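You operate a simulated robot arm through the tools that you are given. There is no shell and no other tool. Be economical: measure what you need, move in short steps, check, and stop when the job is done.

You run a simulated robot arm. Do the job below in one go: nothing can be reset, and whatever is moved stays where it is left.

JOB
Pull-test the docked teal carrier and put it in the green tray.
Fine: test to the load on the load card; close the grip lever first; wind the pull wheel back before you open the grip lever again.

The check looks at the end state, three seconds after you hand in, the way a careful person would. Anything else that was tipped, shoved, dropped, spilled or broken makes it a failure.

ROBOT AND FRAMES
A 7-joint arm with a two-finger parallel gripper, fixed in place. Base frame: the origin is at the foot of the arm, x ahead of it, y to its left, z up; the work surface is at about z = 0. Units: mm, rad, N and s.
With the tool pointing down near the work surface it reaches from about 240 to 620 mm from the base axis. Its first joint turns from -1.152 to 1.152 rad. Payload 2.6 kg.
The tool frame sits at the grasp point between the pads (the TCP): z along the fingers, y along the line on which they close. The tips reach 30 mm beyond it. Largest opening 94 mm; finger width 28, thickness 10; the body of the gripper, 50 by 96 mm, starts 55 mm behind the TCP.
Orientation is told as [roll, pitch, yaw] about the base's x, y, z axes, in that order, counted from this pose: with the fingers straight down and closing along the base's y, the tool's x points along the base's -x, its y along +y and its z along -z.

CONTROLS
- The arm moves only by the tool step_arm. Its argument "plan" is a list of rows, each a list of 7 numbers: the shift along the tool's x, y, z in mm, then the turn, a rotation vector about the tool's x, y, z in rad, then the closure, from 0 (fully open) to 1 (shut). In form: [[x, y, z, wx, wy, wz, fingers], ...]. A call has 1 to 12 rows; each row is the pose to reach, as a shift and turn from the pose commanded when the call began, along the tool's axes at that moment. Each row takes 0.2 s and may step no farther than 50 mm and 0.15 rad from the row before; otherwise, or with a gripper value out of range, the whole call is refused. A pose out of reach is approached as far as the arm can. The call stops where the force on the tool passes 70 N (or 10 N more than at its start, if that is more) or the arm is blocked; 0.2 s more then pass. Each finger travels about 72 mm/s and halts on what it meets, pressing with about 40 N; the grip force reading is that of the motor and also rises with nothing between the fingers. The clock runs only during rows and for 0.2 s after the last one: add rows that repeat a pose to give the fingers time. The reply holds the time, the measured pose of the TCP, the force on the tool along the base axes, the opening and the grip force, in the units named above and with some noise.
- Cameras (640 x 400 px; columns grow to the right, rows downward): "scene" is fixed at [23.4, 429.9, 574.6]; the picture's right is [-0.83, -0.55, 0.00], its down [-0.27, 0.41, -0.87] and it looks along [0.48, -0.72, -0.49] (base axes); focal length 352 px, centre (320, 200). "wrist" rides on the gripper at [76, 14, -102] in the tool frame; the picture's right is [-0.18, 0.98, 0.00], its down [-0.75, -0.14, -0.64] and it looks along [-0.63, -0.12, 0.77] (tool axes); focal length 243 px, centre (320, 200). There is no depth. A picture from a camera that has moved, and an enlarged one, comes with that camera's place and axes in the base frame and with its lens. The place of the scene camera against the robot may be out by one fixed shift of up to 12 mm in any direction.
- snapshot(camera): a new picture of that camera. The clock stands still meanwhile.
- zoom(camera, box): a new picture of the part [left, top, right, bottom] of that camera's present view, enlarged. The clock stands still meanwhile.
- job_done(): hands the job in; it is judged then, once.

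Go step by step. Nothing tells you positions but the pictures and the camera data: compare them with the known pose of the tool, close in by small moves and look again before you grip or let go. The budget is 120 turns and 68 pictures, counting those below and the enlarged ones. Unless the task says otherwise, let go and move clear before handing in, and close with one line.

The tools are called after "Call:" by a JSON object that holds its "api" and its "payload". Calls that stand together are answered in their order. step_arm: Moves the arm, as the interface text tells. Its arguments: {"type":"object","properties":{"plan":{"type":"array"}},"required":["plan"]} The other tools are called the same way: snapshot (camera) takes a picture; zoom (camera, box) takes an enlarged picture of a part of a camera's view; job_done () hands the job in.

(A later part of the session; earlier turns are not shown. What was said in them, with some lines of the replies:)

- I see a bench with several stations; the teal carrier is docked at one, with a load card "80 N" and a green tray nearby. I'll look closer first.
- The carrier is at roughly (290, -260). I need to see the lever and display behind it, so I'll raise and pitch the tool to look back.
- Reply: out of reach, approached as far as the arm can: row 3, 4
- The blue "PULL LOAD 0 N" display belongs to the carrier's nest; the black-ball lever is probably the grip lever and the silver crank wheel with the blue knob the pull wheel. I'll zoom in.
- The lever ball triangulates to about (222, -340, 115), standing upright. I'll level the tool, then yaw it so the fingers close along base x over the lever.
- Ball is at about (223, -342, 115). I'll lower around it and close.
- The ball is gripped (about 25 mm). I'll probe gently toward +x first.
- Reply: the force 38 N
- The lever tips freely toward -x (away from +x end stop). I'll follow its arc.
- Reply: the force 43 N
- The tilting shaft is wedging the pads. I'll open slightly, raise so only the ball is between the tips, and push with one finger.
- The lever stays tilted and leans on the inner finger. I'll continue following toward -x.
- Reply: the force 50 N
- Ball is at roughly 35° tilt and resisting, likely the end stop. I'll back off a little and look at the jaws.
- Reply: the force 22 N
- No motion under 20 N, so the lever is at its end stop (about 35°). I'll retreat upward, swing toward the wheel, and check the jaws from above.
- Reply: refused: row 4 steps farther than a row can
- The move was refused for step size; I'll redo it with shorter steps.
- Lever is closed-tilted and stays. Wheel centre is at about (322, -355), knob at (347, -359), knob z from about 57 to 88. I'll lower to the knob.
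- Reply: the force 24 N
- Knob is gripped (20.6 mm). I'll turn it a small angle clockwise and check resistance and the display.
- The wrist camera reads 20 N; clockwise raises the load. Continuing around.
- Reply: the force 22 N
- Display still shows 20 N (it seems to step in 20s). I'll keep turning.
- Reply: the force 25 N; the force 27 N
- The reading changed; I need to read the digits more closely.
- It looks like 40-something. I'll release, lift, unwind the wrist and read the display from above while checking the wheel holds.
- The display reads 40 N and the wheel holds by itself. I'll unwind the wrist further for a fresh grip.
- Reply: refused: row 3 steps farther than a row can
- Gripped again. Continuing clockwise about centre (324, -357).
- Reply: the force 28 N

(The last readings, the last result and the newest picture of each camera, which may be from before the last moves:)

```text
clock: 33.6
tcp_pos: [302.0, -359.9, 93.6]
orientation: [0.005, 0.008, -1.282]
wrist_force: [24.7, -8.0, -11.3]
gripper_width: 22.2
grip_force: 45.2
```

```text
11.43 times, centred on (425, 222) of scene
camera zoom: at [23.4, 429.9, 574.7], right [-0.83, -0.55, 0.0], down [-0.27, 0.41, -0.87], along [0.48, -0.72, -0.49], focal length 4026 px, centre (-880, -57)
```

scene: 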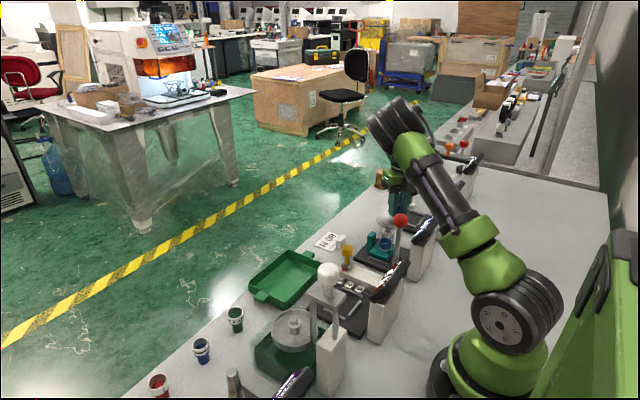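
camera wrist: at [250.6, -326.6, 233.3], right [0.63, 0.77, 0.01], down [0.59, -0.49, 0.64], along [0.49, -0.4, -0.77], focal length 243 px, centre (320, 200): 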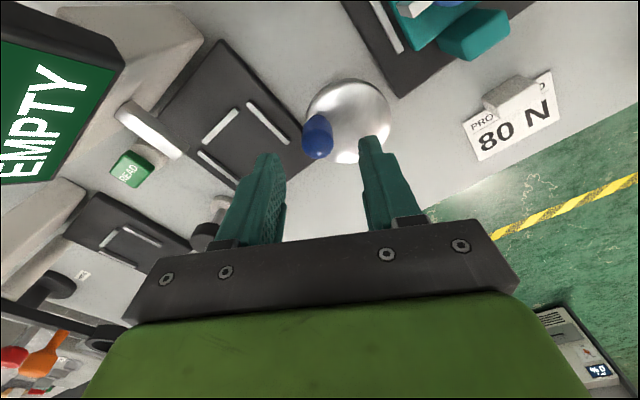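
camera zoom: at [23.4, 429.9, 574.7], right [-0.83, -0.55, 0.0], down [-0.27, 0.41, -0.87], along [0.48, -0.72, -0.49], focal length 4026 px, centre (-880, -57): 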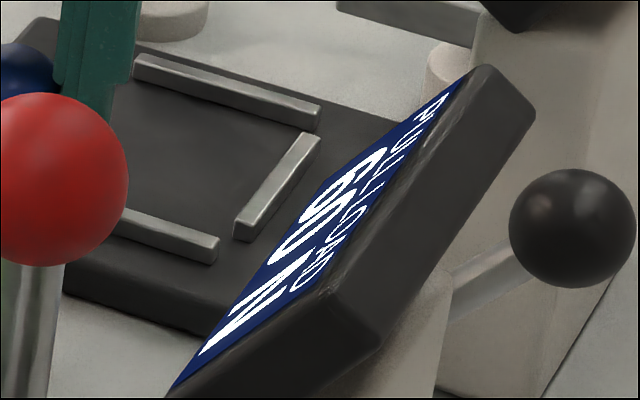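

Now reads 60 N. I'll continue in smaller increments.

Call:
{"api": "step_arm", "payload": {"plan": [[2.1, 1.4, 0, 0, 0, 0.1, 0.85], [4.4, 2.1, 0, 0, 0, 0.2, 0.85], [6.5, 3.1, 0, 0, 0, 0.3, 0.85], [8.55, 4.2, 0, 0, 0, 0.4, 0.85]]}}

Call:
{"api": "zoom", "payload": {"camera": "scene", "box": [405, 205, 445, 240]}}

```text
clock: 34.6
tcp_pos: [302.0, -350.9, 93.1]
orientation: [-0.002, 0.009, -1.685]
wrist_force: [23.3, -10.0, -17.7]
gripper_width: 21.5
grip_force: 45.3
```

```text
11.43 times, centred on (425, 222) of scene
camera zoom: at [23.4, 429.9, 574.7], right [-0.83, -0.55, 0.0], down [-0.27, 0.41, -0.87], along [0.48, -0.72, -0.49], focal length 4026 px, centre (-880, -57)
```

zoom: 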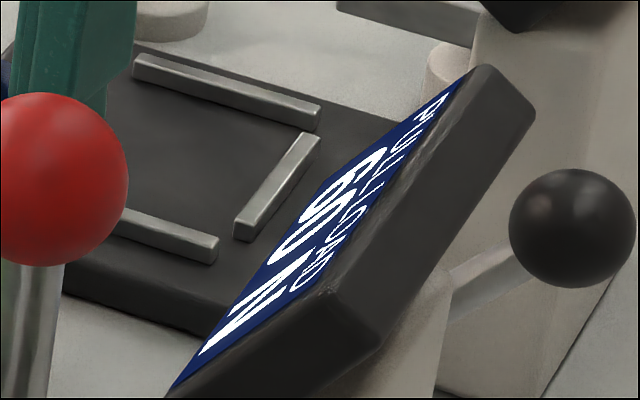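

Call:
{"api": "step_arm", "payload": {"plan": [[2.2, 0.75, 0, 0, 0, 0.1, 0.85], [4.4, 1.4, 0, 0, 0, 0.2, 0.85], [6.5, 2.3, 0, 0, 0, 0.3, 0.85], [8.5, 3.4, 0, 0, 0, 0.4, 0.85]]}}

Call:
{"api": "zoom", "payload": {"camera": "scene", "box": [405, 205, 445, 240]}}

```text
clock: 35.6
tcp_pos: [306.4, -343.6, 94.1]
orientation: [-0.004, 0.006, -2.086]
wrist_force: [23.6, -14.2, -16.9]
gripper_width: 21.6
grip_force: 45.2
```

```text
11.43 times, centred on (425, 222) of scene
camera zoom: at [23.4, 429.9, 574.7], right [-0.83, -0.55, 0.0], down [-0.27, 0.41, -0.87], along [0.48, -0.72, -0.49], focal length 4026 px, centre (-880, -57)
```

zoom: 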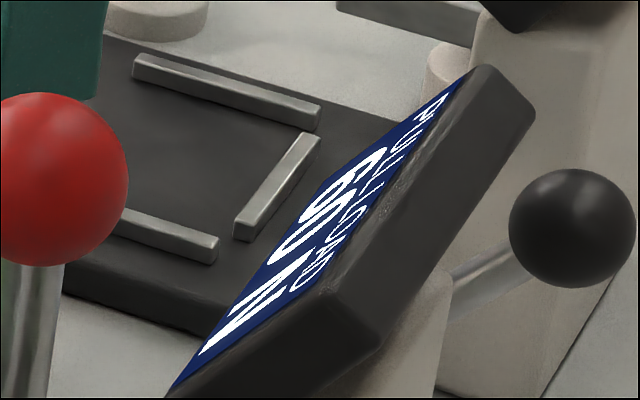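

Call:
{"api": "snapshot", "payload": {"camera": "wrist"}}

```text
22 pictures are left
camera wrist: at [355.9, -285.1, 197.8], right [0.77, -0.64, 0.0], down [-0.49, -0.59, 0.64], along [-0.41, -0.49, -0.77], focal length 243 px, centre (320, 200)
```

wrist: 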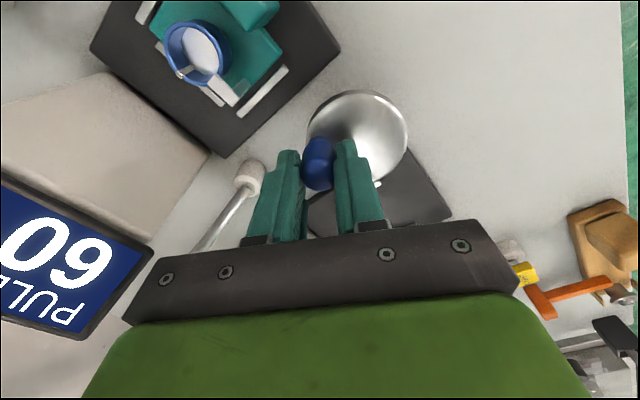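

Confirmed 60 N. Another 0.4 rad.

Call:
{"api": "step_arm", "payload": {"plan": [[2.3, 0.3, 0, 0, 0, 0.1, 0.85], [4.5, 0.9, 0, 0, 0, 0.2, 0.85], [6.7, 1.7, 0, 0, 0, 0.3, 0.85], [8.75, 2.9, 0, 0, 0, 0.4, 0.85]]}}

Call:
{"api": "snapshot", "payload": {"camera": "wrist"}}

```text
clock: 36.6
tcp_pos: [310.5, -338.9, 94.4]
orientation: [-0.008, 0.0, -2.485]
wrist_force: [1.0, -13.6, -4.7]
gripper_width: 21.1
grip_force: 44.6
```

```text
21 pictures are left
camera wrist: at [380.5, -304.1, 197.7], right [0.45, -0.89, -0.01], down [-0.68, -0.35, 0.64], along [-0.58, -0.29, -0.77], focal length 243 px, centre (320, 200)
```

wrist: 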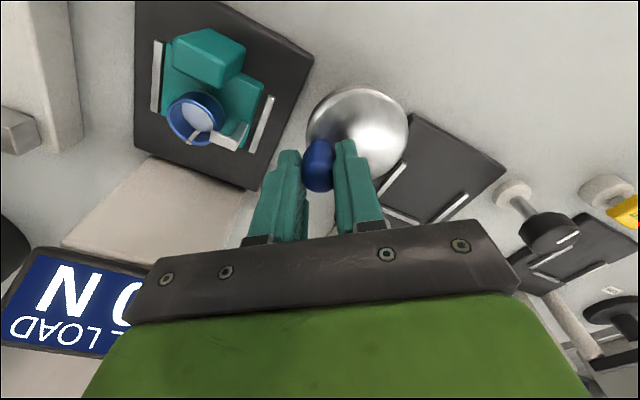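

Call:
{"api": "zoom", "payload": {"camera": "scene", "box": [405, 205, 445, 240]}}

```text
11.43 times, centred on (425, 222) of scene
camera zoom: at [23.4, 429.9, 574.6], right [-0.83, -0.55, 0.0], down [-0.27, 0.41, -0.87], along [0.48, -0.72, -0.49], focal length 4026 px, centre (-880, -57)
```

zoom: 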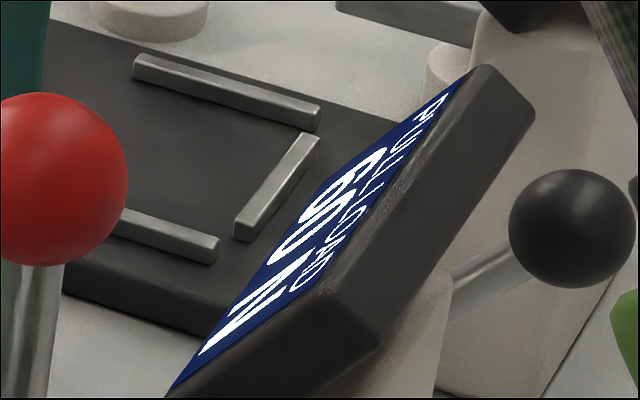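

Call:
{"api": "step_arm", "payload": {"plan": [[2.2, 0.7, 0, 0, 0, 0.1, 0.85], [4.4, 1.4, 0, 0, 0, 0.2, 0.85], [6.5, 2.2, 0, 0, 0, 0.3, 0.85], [8.6, 3.3, 0, 0, 0, 0.4, 0.85]]}}

Call:
{"api": "zoom", "payload": {"camera": "scene", "box": [405, 205, 445, 240]}}

```text
clock: 37.6
tcp_pos: [319.8, -334.8, 94.8]
orientation: [-0.01, -0.001, -2.888]
wrist_force: [-21.8, 6.1, 13.5]
gripper_width: 21.2
grip_force: 45.0
```

```text
11.43 times, centred on (425, 222) of scene
camera zoom: at [23.3, 430.0, 574.6], right [-0.83, -0.55, 0.0], down [-0.27, 0.41, -0.87], along [0.48, -0.72, -0.49], focal length 4026 px, centre (-880, -57)
```

zoom: 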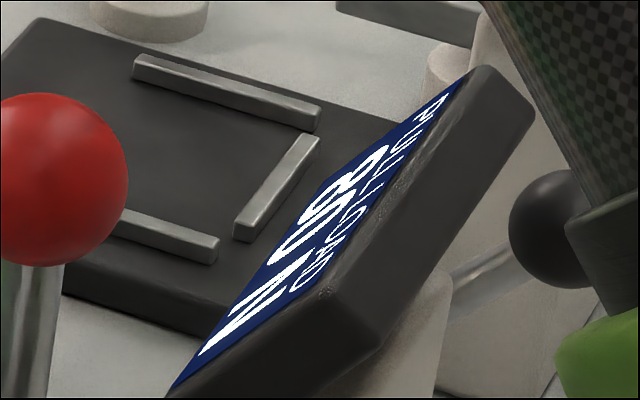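

The display now reads 80 N (the step after 60). I'll hold a second, then wind back counterclockwise.

Call:
{"api": "step_arm", "payload": {"plan": [[0, 0, 0, 0, 0, 0, 0.85], [0, 0, 0, 0, 0, 0, 0.85], [0, 0, 0, 0, 0, 0, 0.85], [0, 0, 0, 0, 0, 0, 0.85], [0, 0, 0, 0, 0, 0, 0.85], [0, 0, 0, 0, 0, 0, 0.85]]}}

Call:
{"api": "zoom", "payload": {"camera": "scene", "box": [418, 212, 434, 230]}}

```text
clock: 39.0
tcp_pos: [321.2, -333.5, 94.5]
orientation: [-0.011, 0.0, -2.883]
wrist_force: [-20.4, 17.6, 18.2]
gripper_width: 21.3
grip_force: 45.0
```

```text
16.00 times, centred on (426, 221) of scene
camera zoom: at [23.3, 430.0, 574.5], right [-0.83, -0.55, 0.0], down [-0.27, 0.41, -0.87], along [0.48, -0.72, -0.49], focal length 5637 px, centre (-1376, -136)
```

zoom: 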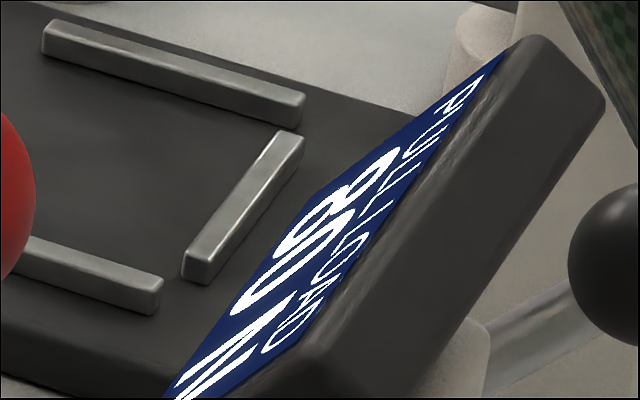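

80 N is confirmed. Winding back now.

Call:
{"api": "step_arm", "payload": {"plan": [[-2.76, -0.5, 0, 0, 0, -0.12, 0.85], [-5.5, -0.4, 0, 0, 0, -0.24, 0.85], [-8.3, 0.1, 0, 0, 0, -0.36, 0.85], [-11.0, 0.9, 0, 0, 0, -0.48, 0.85], [-13.5, 2.0, 0, 0, 0, -0.6, 0.85], [-15.9, 3.3, 0, 0, 0, -0.72, 0.85], [-18.2, 5.0, 0, 0, 0, -0.84, 0.85], [-20.3, 6.9, 0, 0, 0, -0.96, 0.85], [-22.0, 9.1, 0, 0, 0, -1.08, 0.85], [-23.5, 11.4, 0, 0, 0, -1.2, 0.85], [-24.8, 13.9, 0, 0, 0, -1.32, 0.85], [-25.7, 16.6, 0, 0, 0, -1.44, 0.85]]}}

```text
clock: 41.6
tcp_pos: [301.5, -358.7, 94.8]
orientation: [0.001, 0.006, -1.441]
wrist_force: [-6.5, -11.1, 2.1]
gripper_width: 21.1
grip_force: 45.2
```

Call:
{"api": "step_arm", "payload": {"plan": [[-2.7, -0.8, 0, 0, 0, -0.12, 0.85], [-5.6, -0.6, 0, 0, 0, -0.24, 0.85], [-8.45, -0.2, 0, 0, 0, -0.36, 0.85], [-11.2, 0.6, 0, 0, 0, -0.48, 0.85], [-13.8, 1.6, 0, 0, 0, -0.6, 0.85], [-16.3, 3.0, 0, 0, 0, -0.72, 0.85], [-18.6, 4.7, 0, 0, 0, -0.84, 0.85], [-20.6, 6.7, 0, 0, 0, -0.96, 0.85], [-22.5, 8.9, 0, 0, 0, -1.08, 0.85], [-24.1, 11.3, 0, 0, 0, -1.2, 0.85], [-25.3, 13.85, 0, 0, 0, -1.32, 0.85], [-26.25, 16.55, 0, 0, 0, -1.44, 0.85]]}}

```text
clock: 44.2
tcp_pos: [320.4, -381.1, 94.9]
orientation: [0.006, 0.002, -0.001]
wrist_force: [1.2, -15.2, 3.7]
gripper_width: 21.3
grip_force: 45.0
```

Call:
{"api": "step_arm", "payload": {"plan": [[-2.8, -0.8, 0, 0, 0, -0.12, 0.85], [-5.7, -0.7, 0, 0, 0, -0.24, 0.85], [-8.6, -0.3, 0, 0, 0, -0.36, 0.85], [-11.4, 0.5, 0, 0, 0, -0.48, 0.85], [-14.1, 1.6, 0, 0, 0, -0.6, 0.85], [-16.6, 3.1, 0, 0, 0, -0.72, 0.85], [-19.0, 4.8, 0, 0, 0, -0.84, 0.85], [-21.1, 6.8, 0, 0, 0, -0.96, 0.85]]}}

Call:
{"api": "snapshot", "payload": {"camera": "scene"}}

```text
clock: 46.0
tcp_pos: [343.6, -374.5, 93.4]
orientation: [0.006, -0.007, 0.962]
wrist_force: [15.2, -8.0, 3.1]
gripper_width: 21.0
grip_force: 45.2
```

```text
17 pictures are left
```

scene: 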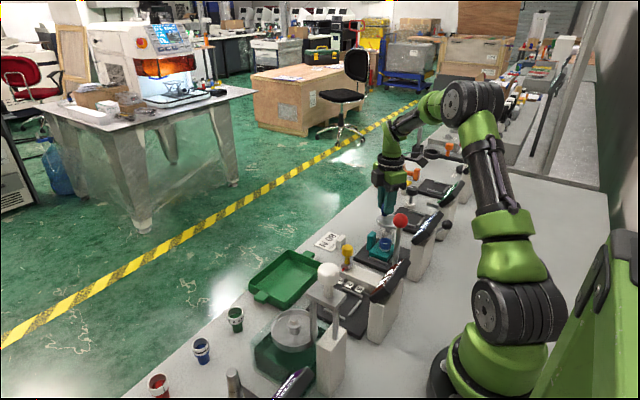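

Call:
{"api": "step_arm", "payload": {"plan": [[-2.6, -1.0, 0, 0, 0, -0.11, 0.85], [-5.3, -0.9, 0, 0, 0, -0.22, 0.85], [-8.1, -0.6, 0, 0, 0, -0.33, 0.85], [-10.7, 0, 0, 0, 0, -0.44, 0.85], [-13.4, 0.9, 0, 0, 0, -0.55, 0.85], [-15.8, 2.1, 0, 0, 0, -0.66, 0.85], [-17.9, 3.5, 0, 0, 0, -0.77, 0.85]]}}

Call:
{"api": "zoom", "payload": {"camera": "scene", "box": [390, 200, 450, 250]}}

```text
clock: 47.6
tcp_pos: [349.3, -359.3, 93.4]
orientation: [0.001, -0.003, 1.731]
wrist_force: [17.0, -10.3, 1.7]
gripper_width: 21.5
grip_force: 44.7
```

```text
8.00 times, centred on (420, 225) of scene
camera zoom: at [23.4, 429.9, 574.6], right [-0.83, -0.55, 0.0], down [-0.27, 0.41, -0.87], along [0.48, -0.72, -0.49], focal length 2818 px, centre (-480, 0)
```

zoom: 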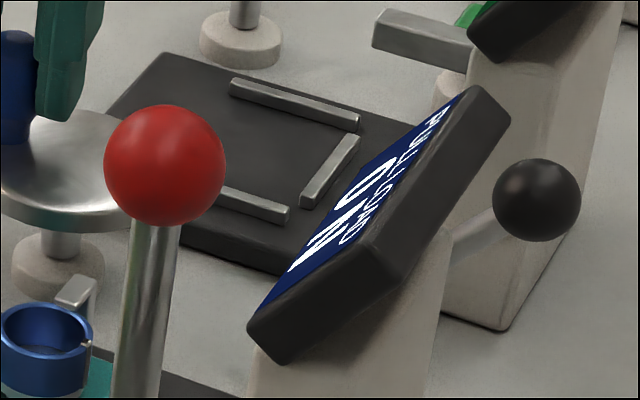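

0 N again. I'll nudge to the start stop, then release and lift.

Call:
{"api": "step_arm", "payload": {"plan": [[-2.5, -0.4, 0, 0, 0, -0.05, 0.85], [-5, -0.8, 0, 0, 0, -0.1, 0.85]]}}

```text
clock: 48.2
tcp_pos: [348.2, -357.5, 94.0]
orientation: [-0.001, 0.003, 1.83]
wrist_force: [16.9, -30.1, -7.7]
gripper_width: 21.7
grip_force: 44.8
```

The wheel is at its start stop. Releasing, lifting, and turning the wrist back to the lever orientation.

Call:
{"api": "step_arm", "payload": {"plan": [[0, 0, 0, 0, 0, 0, 0.5], [0, 0, 0, 0, 0, 0, 0.5], [0, 0, -40, 0, 0, 0, 0.5], [0, 0, -80, 0, 0, 0.14, 0.5], [0, 0, -120, 0, 0, 0.28, 0.5], [0, 0, -120, 0, 0, 0.42, 0.5], [0, 0, -120, 0, 0, 0.56, 0.5], [0, 0, -120, 0, 0, 0.7, 0.5], [0, 0, -120, 0, 0, 0.84, 0.5], [0, 0, -120, 0, 0, 0.98, 0.5], [0, 0, -120, 0, 0, 1.12, 0.5], [0, 0, -120, 0, 0, 1.26, 0.5]]}}

Call:
{"api": "step_arm", "payload": {"plan": [[0, 0, 0, 0, 0, 0.14, 0.5], [0, 0, 0, 0, 0, 0.28, 0.5], [0, 0, 0, 0, 0, 0.42, 0.5], [0, 0, 0, 0, 0, 0.56, 0.5], [0, 0, 0, 0, 0, 0.7, 0.5], [0, 0, 0, 0, 0, 0.84, 0.5], [0, 0, 0, 0, 0, 0.98, 0.5], [0, 0, 0, 0, 0, 1.12, 0.5], [0, 0, 0, 0, 0, 1.26, 0.5], [0, 0, 0, 0, 0, 1.4, 0.5], [0, 0, 0, 0, 0, 1.54, 0.5], [0, 0, 0, 0, 0, 1.68, 0.5]]}}

```text
clock: 50.8
tcp_pos: [350.8, -353.7, 214.7]
orientation: [0.007, -0.003, 0.564]
wrist_force: [0.4, 0.5, 0.1]
gripper_width: 46.9
grip_force: 0.1
```

```text
clock: 53.4
tcp_pos: [351.0, -353.7, 214.1]
orientation: [0.002, 0.007, -1.117]
wrist_force: [-0.1, -0.4, 0.0]
gripper_width: 46.9
grip_force: 0.0
```

Call:
{"api": "step_arm", "payload": {"plan": [[18, -33, 0, 0, 0, 0.11, 0.3], [36, -67, 0, 0, 0, 0.22, 0.3], [54, -101, 0, 0, 0, 0.33, 0.3], [72, -135, 0, 0, 0, 0.45, 0.3], [91, -168, 0, 0, 0, 0.45, 0.3], [91, -168, 0, 0, 0, 0.45, 0.3]]}}

Call:
{"api": "snapshot", "payload": {"camera": "wrist"}}

```text
clock: 54.8
tcp_pos: [159.6, -346.4, 213.9]
orientation: [-0.001, 0.009, -1.565]
wrist_force: [0.1, 0.2, -0.5]
gripper_width: 65.7
grip_force: 0.1
```

```text
15 pictures are left
camera wrist: at [172.3, -270.5, 318.1], right [0.98, -0.18, 0.0], down [-0.13, -0.76, 0.64], along [-0.12, -0.63, -0.77], focal length 243 px, centre (320, 200)
```

wrist: 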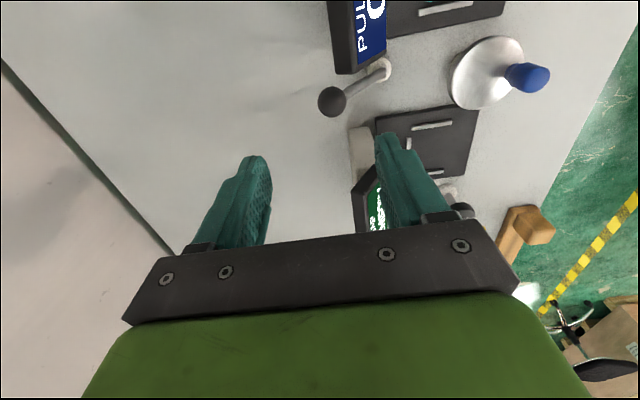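

Call:
{"api": "step_arm", "payload": {"plan": [[0, 0, 45, 0, 0, 0, 0.3], [0, 0, 92, 0, 0, 0, 0.3], [0, 15, 92, 0, 0, 0, 0.3], [0, 30, 92, 0, 0, 0, 0.3], [0, 40, 92, 0, 0, 0, 0.3], [0, 50, 92, 0, 0, 0, 0.3], [0, 60, 90, 0, 0, 0, 0.3], [0, 68, 88, 0, 0, 0, 0.3], [0, 76, 88, 0, 0, 0, 0.3], [0, 81, 88, 0, 0, 0, 0.3]]}}

Call:
{"api": "snapshot", "payload": {"camera": "wrist"}}

```text
clock: 57.0
tcp_pos: [240.2, -345.8, 126.6]
orientation: [-0.001, 0.009, -1.563]
wrist_force: [0.1, 0.3, -0.1]
gripper_width: 66.1
grip_force: 0.1
```

```text
14 pictures are left
camera wrist: at [253.8, -269.5, 230.2], right [0.98, -0.18, 0.0], down [-0.13, -0.76, 0.64], along [-0.12, -0.63, -0.77], focal length 243 px, centre (320, 200)
```

wrist: 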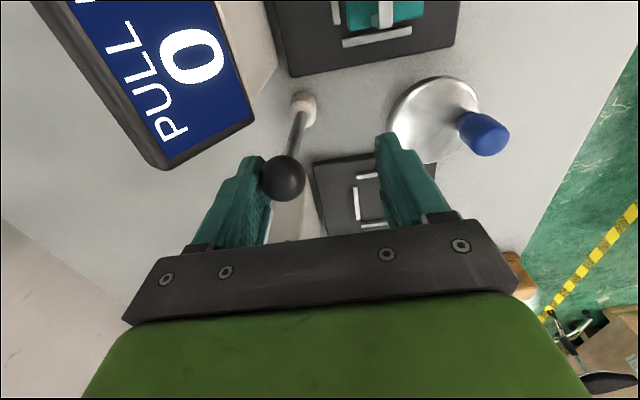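

Call:
{"api": "step_arm", "payload": {"plan": [[0, 3, 0, 0, 0, 0, 0.3], [0, 6, 0, 0, 0, 0, 0.3]]}}

```text
clock: 57.6
tcp_pos: [244.7, -346.5, 126.4]
orientation: [-0.002, 0.01, -1.565]
wrist_force: [-2.6, -0.4, 1.2]
gripper_width: 67.1
grip_force: 1.4
```

The lever is back at its upright stop. Lifting clear and moving to view the carrier.

Call:
{"api": "step_arm", "payload": {"plan": [[0, -5, 0, 0, 0, 0, 0.3], [0, -5, -40, 0, 0, 0, 0.3], [0, -5, -80, 0, 0, 0, 0.3], [10, 5, -120, 0, 0, -0.14, 0.3], [20, 15, -130, 0, 0, -0.28, 0.2], [30, 25, -130, 0, 0, -0.42, 0.2], [40, 35, -130, 0, 0, -0.56, 0.2], [50, 40, -130, 0, 0, -0.7, 0.2], [60, 45, -130, 0, 0, -0.84, 0.2], [70, 50, -130, 0, 0, -0.98, 0.2], [80, 55, -130, 0, 0, -1.12, 0.2], [90, 60, -130, 0, 0, -1.26, 0.2]]}}

Call:
{"api": "snapshot", "payload": {"camera": "wrist"}}

```text
clock: 60.2
tcp_pos: [305.3, -255.6, 256.2]
orientation: [0.006, 0.006, -0.301]
wrist_force: [-0.9, 0.3, -0.8]
gripper_width: 74.9
grip_force: 0.1
```

```text
13 pictures are left
camera wrist: at [236.9, -220.2, 360.5], right [0.47, 0.88, 0.01], down [0.68, -0.36, 0.64], along [0.57, -0.29, -0.77], focal length 243 px, centre (320, 200)
```

wrist: 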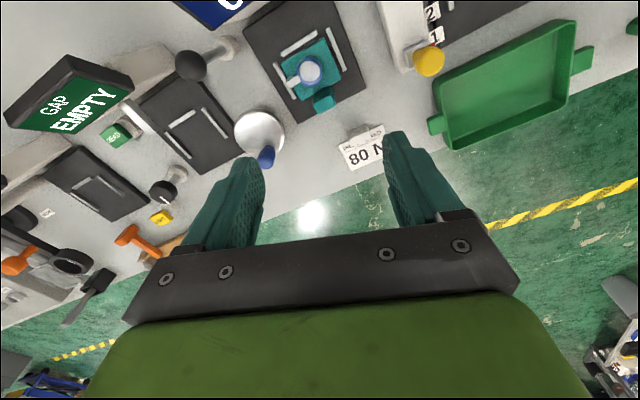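

Call:
{"api": "zoom", "payload": {"camera": "wrist", "box": [260, 20, 360, 120]}}

```text
4.00 times, centred on (310, 70) of wrist
camera zoom: at [236.9, -220.2, 360.5], right [0.47, 0.88, 0.01], down [0.68, -0.36, 0.64], along [0.57, -0.29, -0.77], focal length 970 px, centre (360, 720)
```

zoom: 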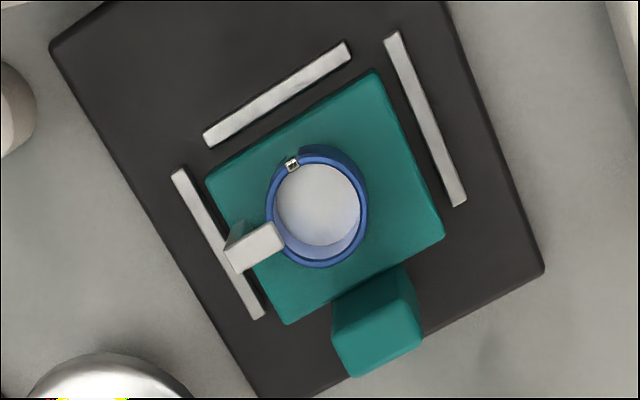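

The jaw arm reaches in from the -y side over the plate, and the dock is open toward +x, so I'll grip the upright tab (~(330, -259), top z≈57), slide it out toward +x, then lift. Moving above the tab.

Call:
{"api": "step_arm", "payload": {"plan": [[-10, 2, 35, 0, 0, -0.11, 0.2], [-20, 4, 70, 0, 0, -0.22, 0.3], [-29.7, 5.5, 105, 0, 0, -0.32, 0.4], [-29.7, 5.5, 135, 0, 0, -0.32, 0.4], [-29.7, 5.5, 135, 0, 0, -0.32, 0.4]]}}

Call:
{"api": "snapshot", "payload": {"camera": "wrist"}}

Call:
{"api": "zoom", "payload": {"camera": "scene", "box": [340, 180, 430, 270]}}

```text
clock: 61.4
tcp_pos: [334.6, -257.9, 121.5]
orientation: [0.008, 0.004, 0.017]
wrist_force: [0.1, -0.3, -0.3]
gripper_width: 56.8
grip_force: 0.1
```

```text
11 pictures are left
camera wrist: at [259.0, -245.8, 224.4], right [0.17, 0.99, 0.01], down [0.76, -0.13, 0.64], along [0.63, -0.1, -0.77], focal length 243 px, centre (320, 200)
```

wrist: 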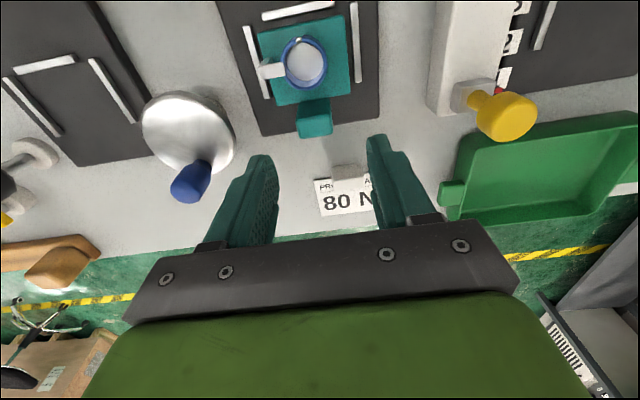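

```text
4.44 times, centred on (385, 225) of scene
camera zoom: at [23.4, 429.9, 574.6], right [-0.83, -0.55, 0.0], down [-0.27, 0.41, -0.87], along [0.48, -0.72, -0.49], focal length 1566 px, centre (31, 89)
```

zoom: 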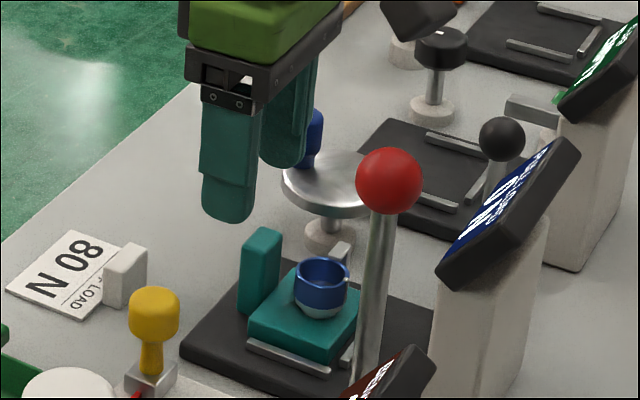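

Call:
{"api": "step_arm", "payload": {"plan": [[1, -1.8, 20, 0, 0, 0, 0.4], [1, -1.8, 40, 0, 0, 0, 0.4], [1, -1.8, 58, 0, 0, 0, 0.4], [1, -1.8, 58, 0, 0, 0, 0.4]]}}

Call:
{"api": "snapshot", "payload": {"camera": "wrist"}}

```text
clock: 62.4
tcp_pos: [332.8, -259.9, 64.2]
orientation: [0.009, 0.002, 0.017]
wrist_force: [-0.4, -0.2, 0.1]
gripper_width: 56.2
grip_force: 0.0
```

```text
9 pictures are left
camera wrist: at [257.2, -246.7, 167.4], right [0.17, 0.99, 0.01], down [0.76, -0.13, 0.64], along [0.63, -0.1, -0.77], focal length 243 px, centre (320, 200)
```

wrist: 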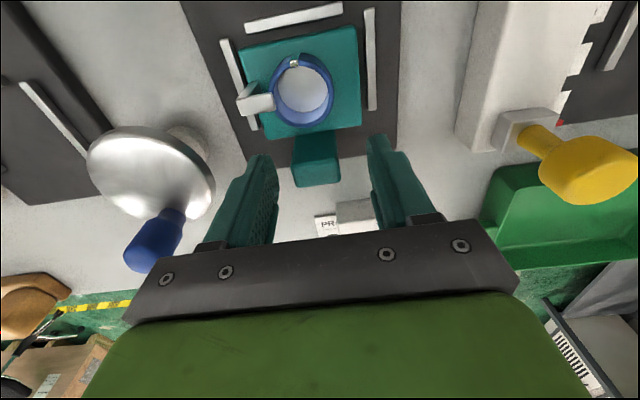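

Tab is between the fingers. Closing, then sliding out along +x.

Call:
{"api": "step_arm", "payload": {"plan": [[0, 0, 0, 0, 0, 0, 0.9], [0, 0, 0, 0, 0, 0, 0.9], [0, 0, 0, 0, 0, 0, 0.9], [0, 0, 0, 0, 0, 0, 0.9]]}}

Call:
{"api": "step_arm", "payload": {"plan": [[-5, 0, -0.5, 0, 0, 0, 0.9], [-12, 0, -0.8, 0, 0, 0, 0.9], [-20, 0, -1, 0, 0, 0, 0.9]]}}

```text
clock: 63.4
tcp_pos: [333.7, -259.5, 64.1]
orientation: [0.007, 0.0, 0.017]
wrist_force: [-1.0, 0.5, 13.1]
gripper_width: 25.4
grip_force: 39.4
```

```text
clock: 64.2
tcp_pos: [354.9, -260.2, 65.2]
orientation: [0.008, 0.002, 0.017]
wrist_force: [-5.4, 0.1, 13.0]
gripper_width: 25.3
grip_force: 40.2
```

Call:
{"api": "step_arm", "payload": {"plan": [[-10, 0, -0.5, 0, 0, 0, 0.9], [-20, 0, -1, 0, 0, 0, 0.9], [-28, 0, -1, 0, 0, 0, 0.9]]}}

Call:
{"api": "snapshot", "payload": {"camera": "wrist"}}

```text
clock: 65.0
tcp_pos: [382.8, -257.9, 64.4]
orientation: [0.01, 0.004, 0.018]
wrist_force: [0.7, 0.2, -1.5]
gripper_width: 25.4
grip_force: 39.7
```

```text
8 pictures are left
camera wrist: at [305.7, -246.1, 168.7], right [0.17, 0.99, 0.01], down [0.76, -0.13, 0.64], along [0.63, -0.1, -0.77], focal length 243 px, centre (320, 200)
```

wrist: 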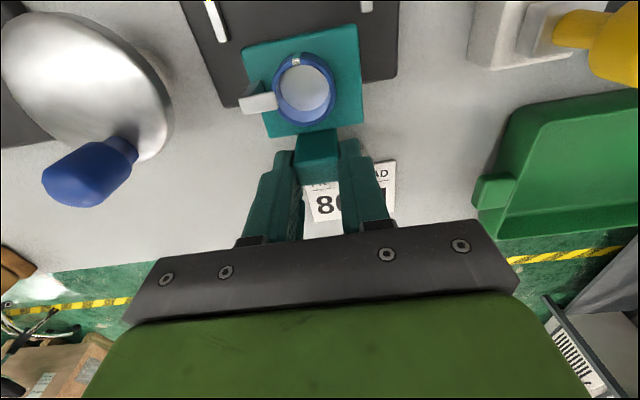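

The white piece is part of the carrier and it all came out cleanly. Tray centre is about (436, -48). I'll lift and carry it gently.

Call:
{"api": "step_arm", "payload": {"plan": [[0, 0, -10, 0, 0, 0, 0.9], [0, 0, -30, 0, 0, 0, 0.9], [0, 0, -50, 0, 0, 0, 0.9], [0, 0, -70, 0, 0, 0, 0.9], [0, 0, -90, 0, 0, 0, 0.9], [-5, 15, -95, 0, 0, 0, 0.9], [-15, 35, -95, 0, 0, 0, 0.9], [-25, 58, -95, 0, 0, 0, 0.9], [-34, 82, -95, 0, 0, 0, 0.9], [-43, 106, -95, 0, 0, 0, 0.9], [-50, 125, -95, 0, 0, 0, 0.9], [-55, 138, -95, 0, 0, 0, 0.9]]}}

Call:
{"api": "step_arm", "payload": {"plan": [[-5, 12, 0, 0, 0, 0, 0.9], [-14, 30, 0, 0, 0, 0, 0.9], [-22, 48, 0, 0, 0, 0, 0.9], [-27, 62, 0, 0, 0, 0, 0.9], [-29, 70, 0, 0, 0, 0, 0.9], [-29, 70, 0, 0, 0, 0, 0.9]]}}

Call:
{"api": "snapshot", "payload": {"camera": "wrist"}}

Call:
{"api": "zoom", "payload": {"camera": "scene", "box": [220, 160, 400, 320]}}

```text
clock: 67.6
tcp_pos: [434.7, -119.5, 162.5]
orientation: [0.009, 0.003, 0.015]
wrist_force: [-0.1, -0.1, -2.1]
gripper_width: 25.5
grip_force: 39.8
```

```text
clock: 69.0
tcp_pos: [462.4, -49.5, 161.2]
orientation: [0.01, 0.002, 0.016]
wrist_force: [0.3, 0.7, -1.7]
gripper_width: 25.2
grip_force: 40.2
```

```text
7 pictures are left
camera wrist: at [386.1, -37.5, 265.7], right [0.17, 0.99, 0.01], down [0.76, -0.13, 0.64], along [0.63, -0.1, -0.77], focal length 243 px, centre (320, 200)
```

wrist: 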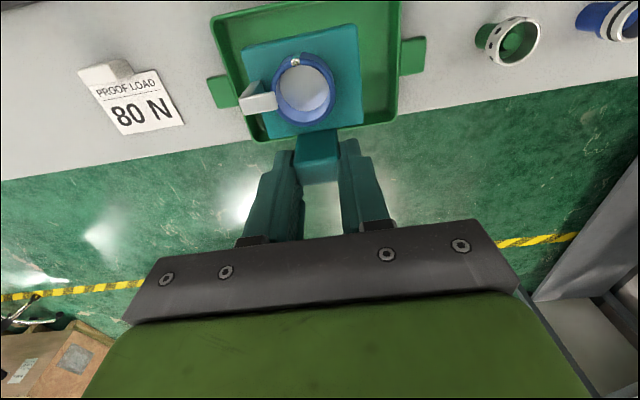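

```text
2.50 times, centred on (310, 240) of scene
camera zoom: at [23.4, 430.0, 574.6], right [-0.83, -0.55, 0.0], down [-0.27, 0.41, -0.87], along [0.48, -0.72, -0.49], focal length 881 px, centre (345, 100)
```

zoom: 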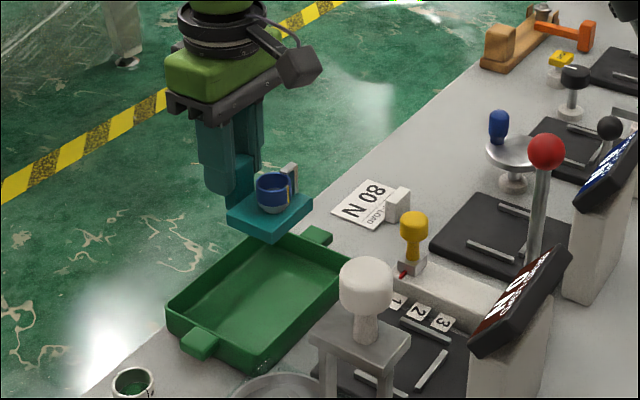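

Alignment looks good; I'll shift 6 mm further +x and lower into the tray.

Call:
{"api": "step_arm", "payload": {"plan": [[-6, 1, 20, 0, 0, 0, 0.9], [-6, 1, 40, 0, 0, 0, 0.9], [-6, 1, 60, 0, 0, 0, 0.9], [-6, 1, 80, 0, 0, 0, 0.9], [-6, 1, 92, 0, 0, 0, 0.9], [-6, 1, 92, 0, 0, 0, 0.9]]}}

Call:
{"api": "snapshot", "payload": {"camera": "wrist"}}

```text
clock: 70.4
tcp_pos: [468.3, -48.1, 70.1]
orientation: [0.01, 0.002, 0.016]
wrist_force: [0.6, 0.3, -1.1]
gripper_width: 25.5
grip_force: 40.2
```

```text
5 pictures are left
camera wrist: at [392.3, -36.0, 173.4], right [0.17, 0.99, 0.01], down [0.76, -0.13, 0.64], along [0.63, -0.1, -0.77], focal length 243 px, centre (320, 200)
```

wrist: 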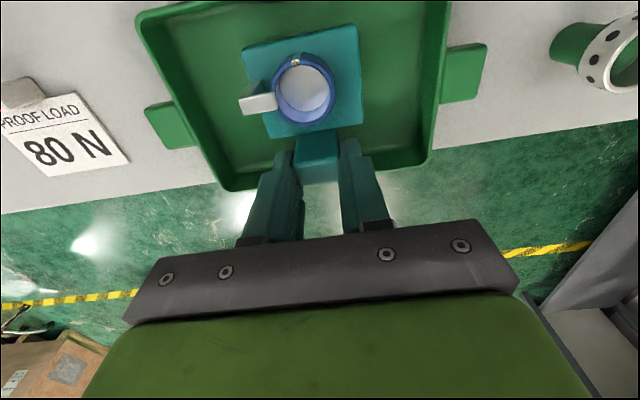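

Call:
{"api": "step_arm", "payload": {"plan": [[0, 0, 3, 0, 0, 0, 0.9], [0, 0, 6, 0, 0, 0, 0.9], [0, 0, 9, 0, 0, 0, 0.9], [0, 0, 11, 0, 0, 0, 0.9]]}}

```text
clock: 71.4
tcp_pos: [467.1, -47.0, 57.3]
orientation: [0.008, 0.001, 0.015]
wrist_force: [-0.1, 0.4, -1.6]
gripper_width: 25.1
grip_force: 40.1
```

Call:
{"api": "step_arm", "payload": {"plan": [[0, 0, 1.5, 0, 0, 0, 0.9], [0, 0, 3, 0, 0, 0, 0.9]]}}

```text
clock: 72.0
tcp_pos: [469.8, -47.9, 55.6]
orientation: [0.009, 0.001, 0.016]
wrist_force: [-3.0, 0.1, 7.3]
gripper_width: 25.2
grip_force: 39.7
```

It has touched the tray floor (+7 N). Releasing and lifting clear.

Call:
{"api": "step_arm", "payload": {"plan": [[0, 0, 0, 0, 0, 0, 0.7], [0, 0, 0, 0, 0, 0, 0.5], [0, 0, 0, 0, 0, 0, 0.4], [0, 0, -20, 0, 0, 0, 0.4], [0, 0, -50, 0, 0, 0, 0.4], [0, 0, -90, 0, 0, 0, 0.4], [0, 0, -130, 0, 0, 0, 0.4], [0, 0, -160, 0, 0, 0, 0.4]]}}

Call:
{"api": "snapshot", "payload": {"camera": "scene"}}

Call:
{"api": "zoom", "payload": {"camera": "scene", "box": [240, 180, 450, 320]}}

```text
clock: 73.8
tcp_pos: [467.5, -48.9, 218.0]
orientation: [0.01, 0.001, 0.015]
wrist_force: [-0.6, 0.0, 0.8]
gripper_width: 56.4
grip_force: 0.1
```

```text
4 pictures are left
```

scene: 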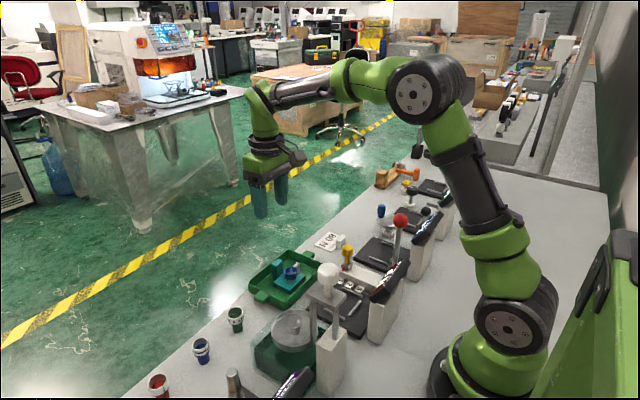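

```text
2.86 times, centred on (345, 250) of scene
camera zoom: at [23.4, 429.9, 574.6], right [-0.83, -0.55, 0.0], down [-0.27, 0.41, -0.87], along [0.48, -0.72, -0.49], focal length 1007 px, centre (249, 57)
```

zoom: 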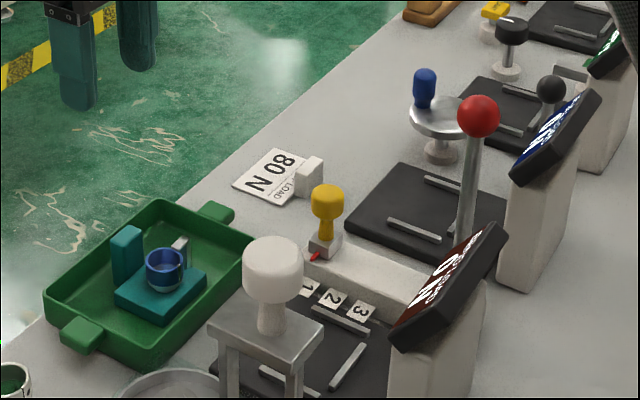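

The carrier stands flat in the green tray, the lever is open, the wheel is wound back, nothing else has moved, and the arm is clear. Handing in.

Call:
{"api": "job_done", "payload": {}}

```text
The job is handed in.
```

The teal carrier was pull-tested to 80 N as the load card says (grip lever closed first, wheel wound back to 0 N before the lever was opened) and now stands in the green tray.
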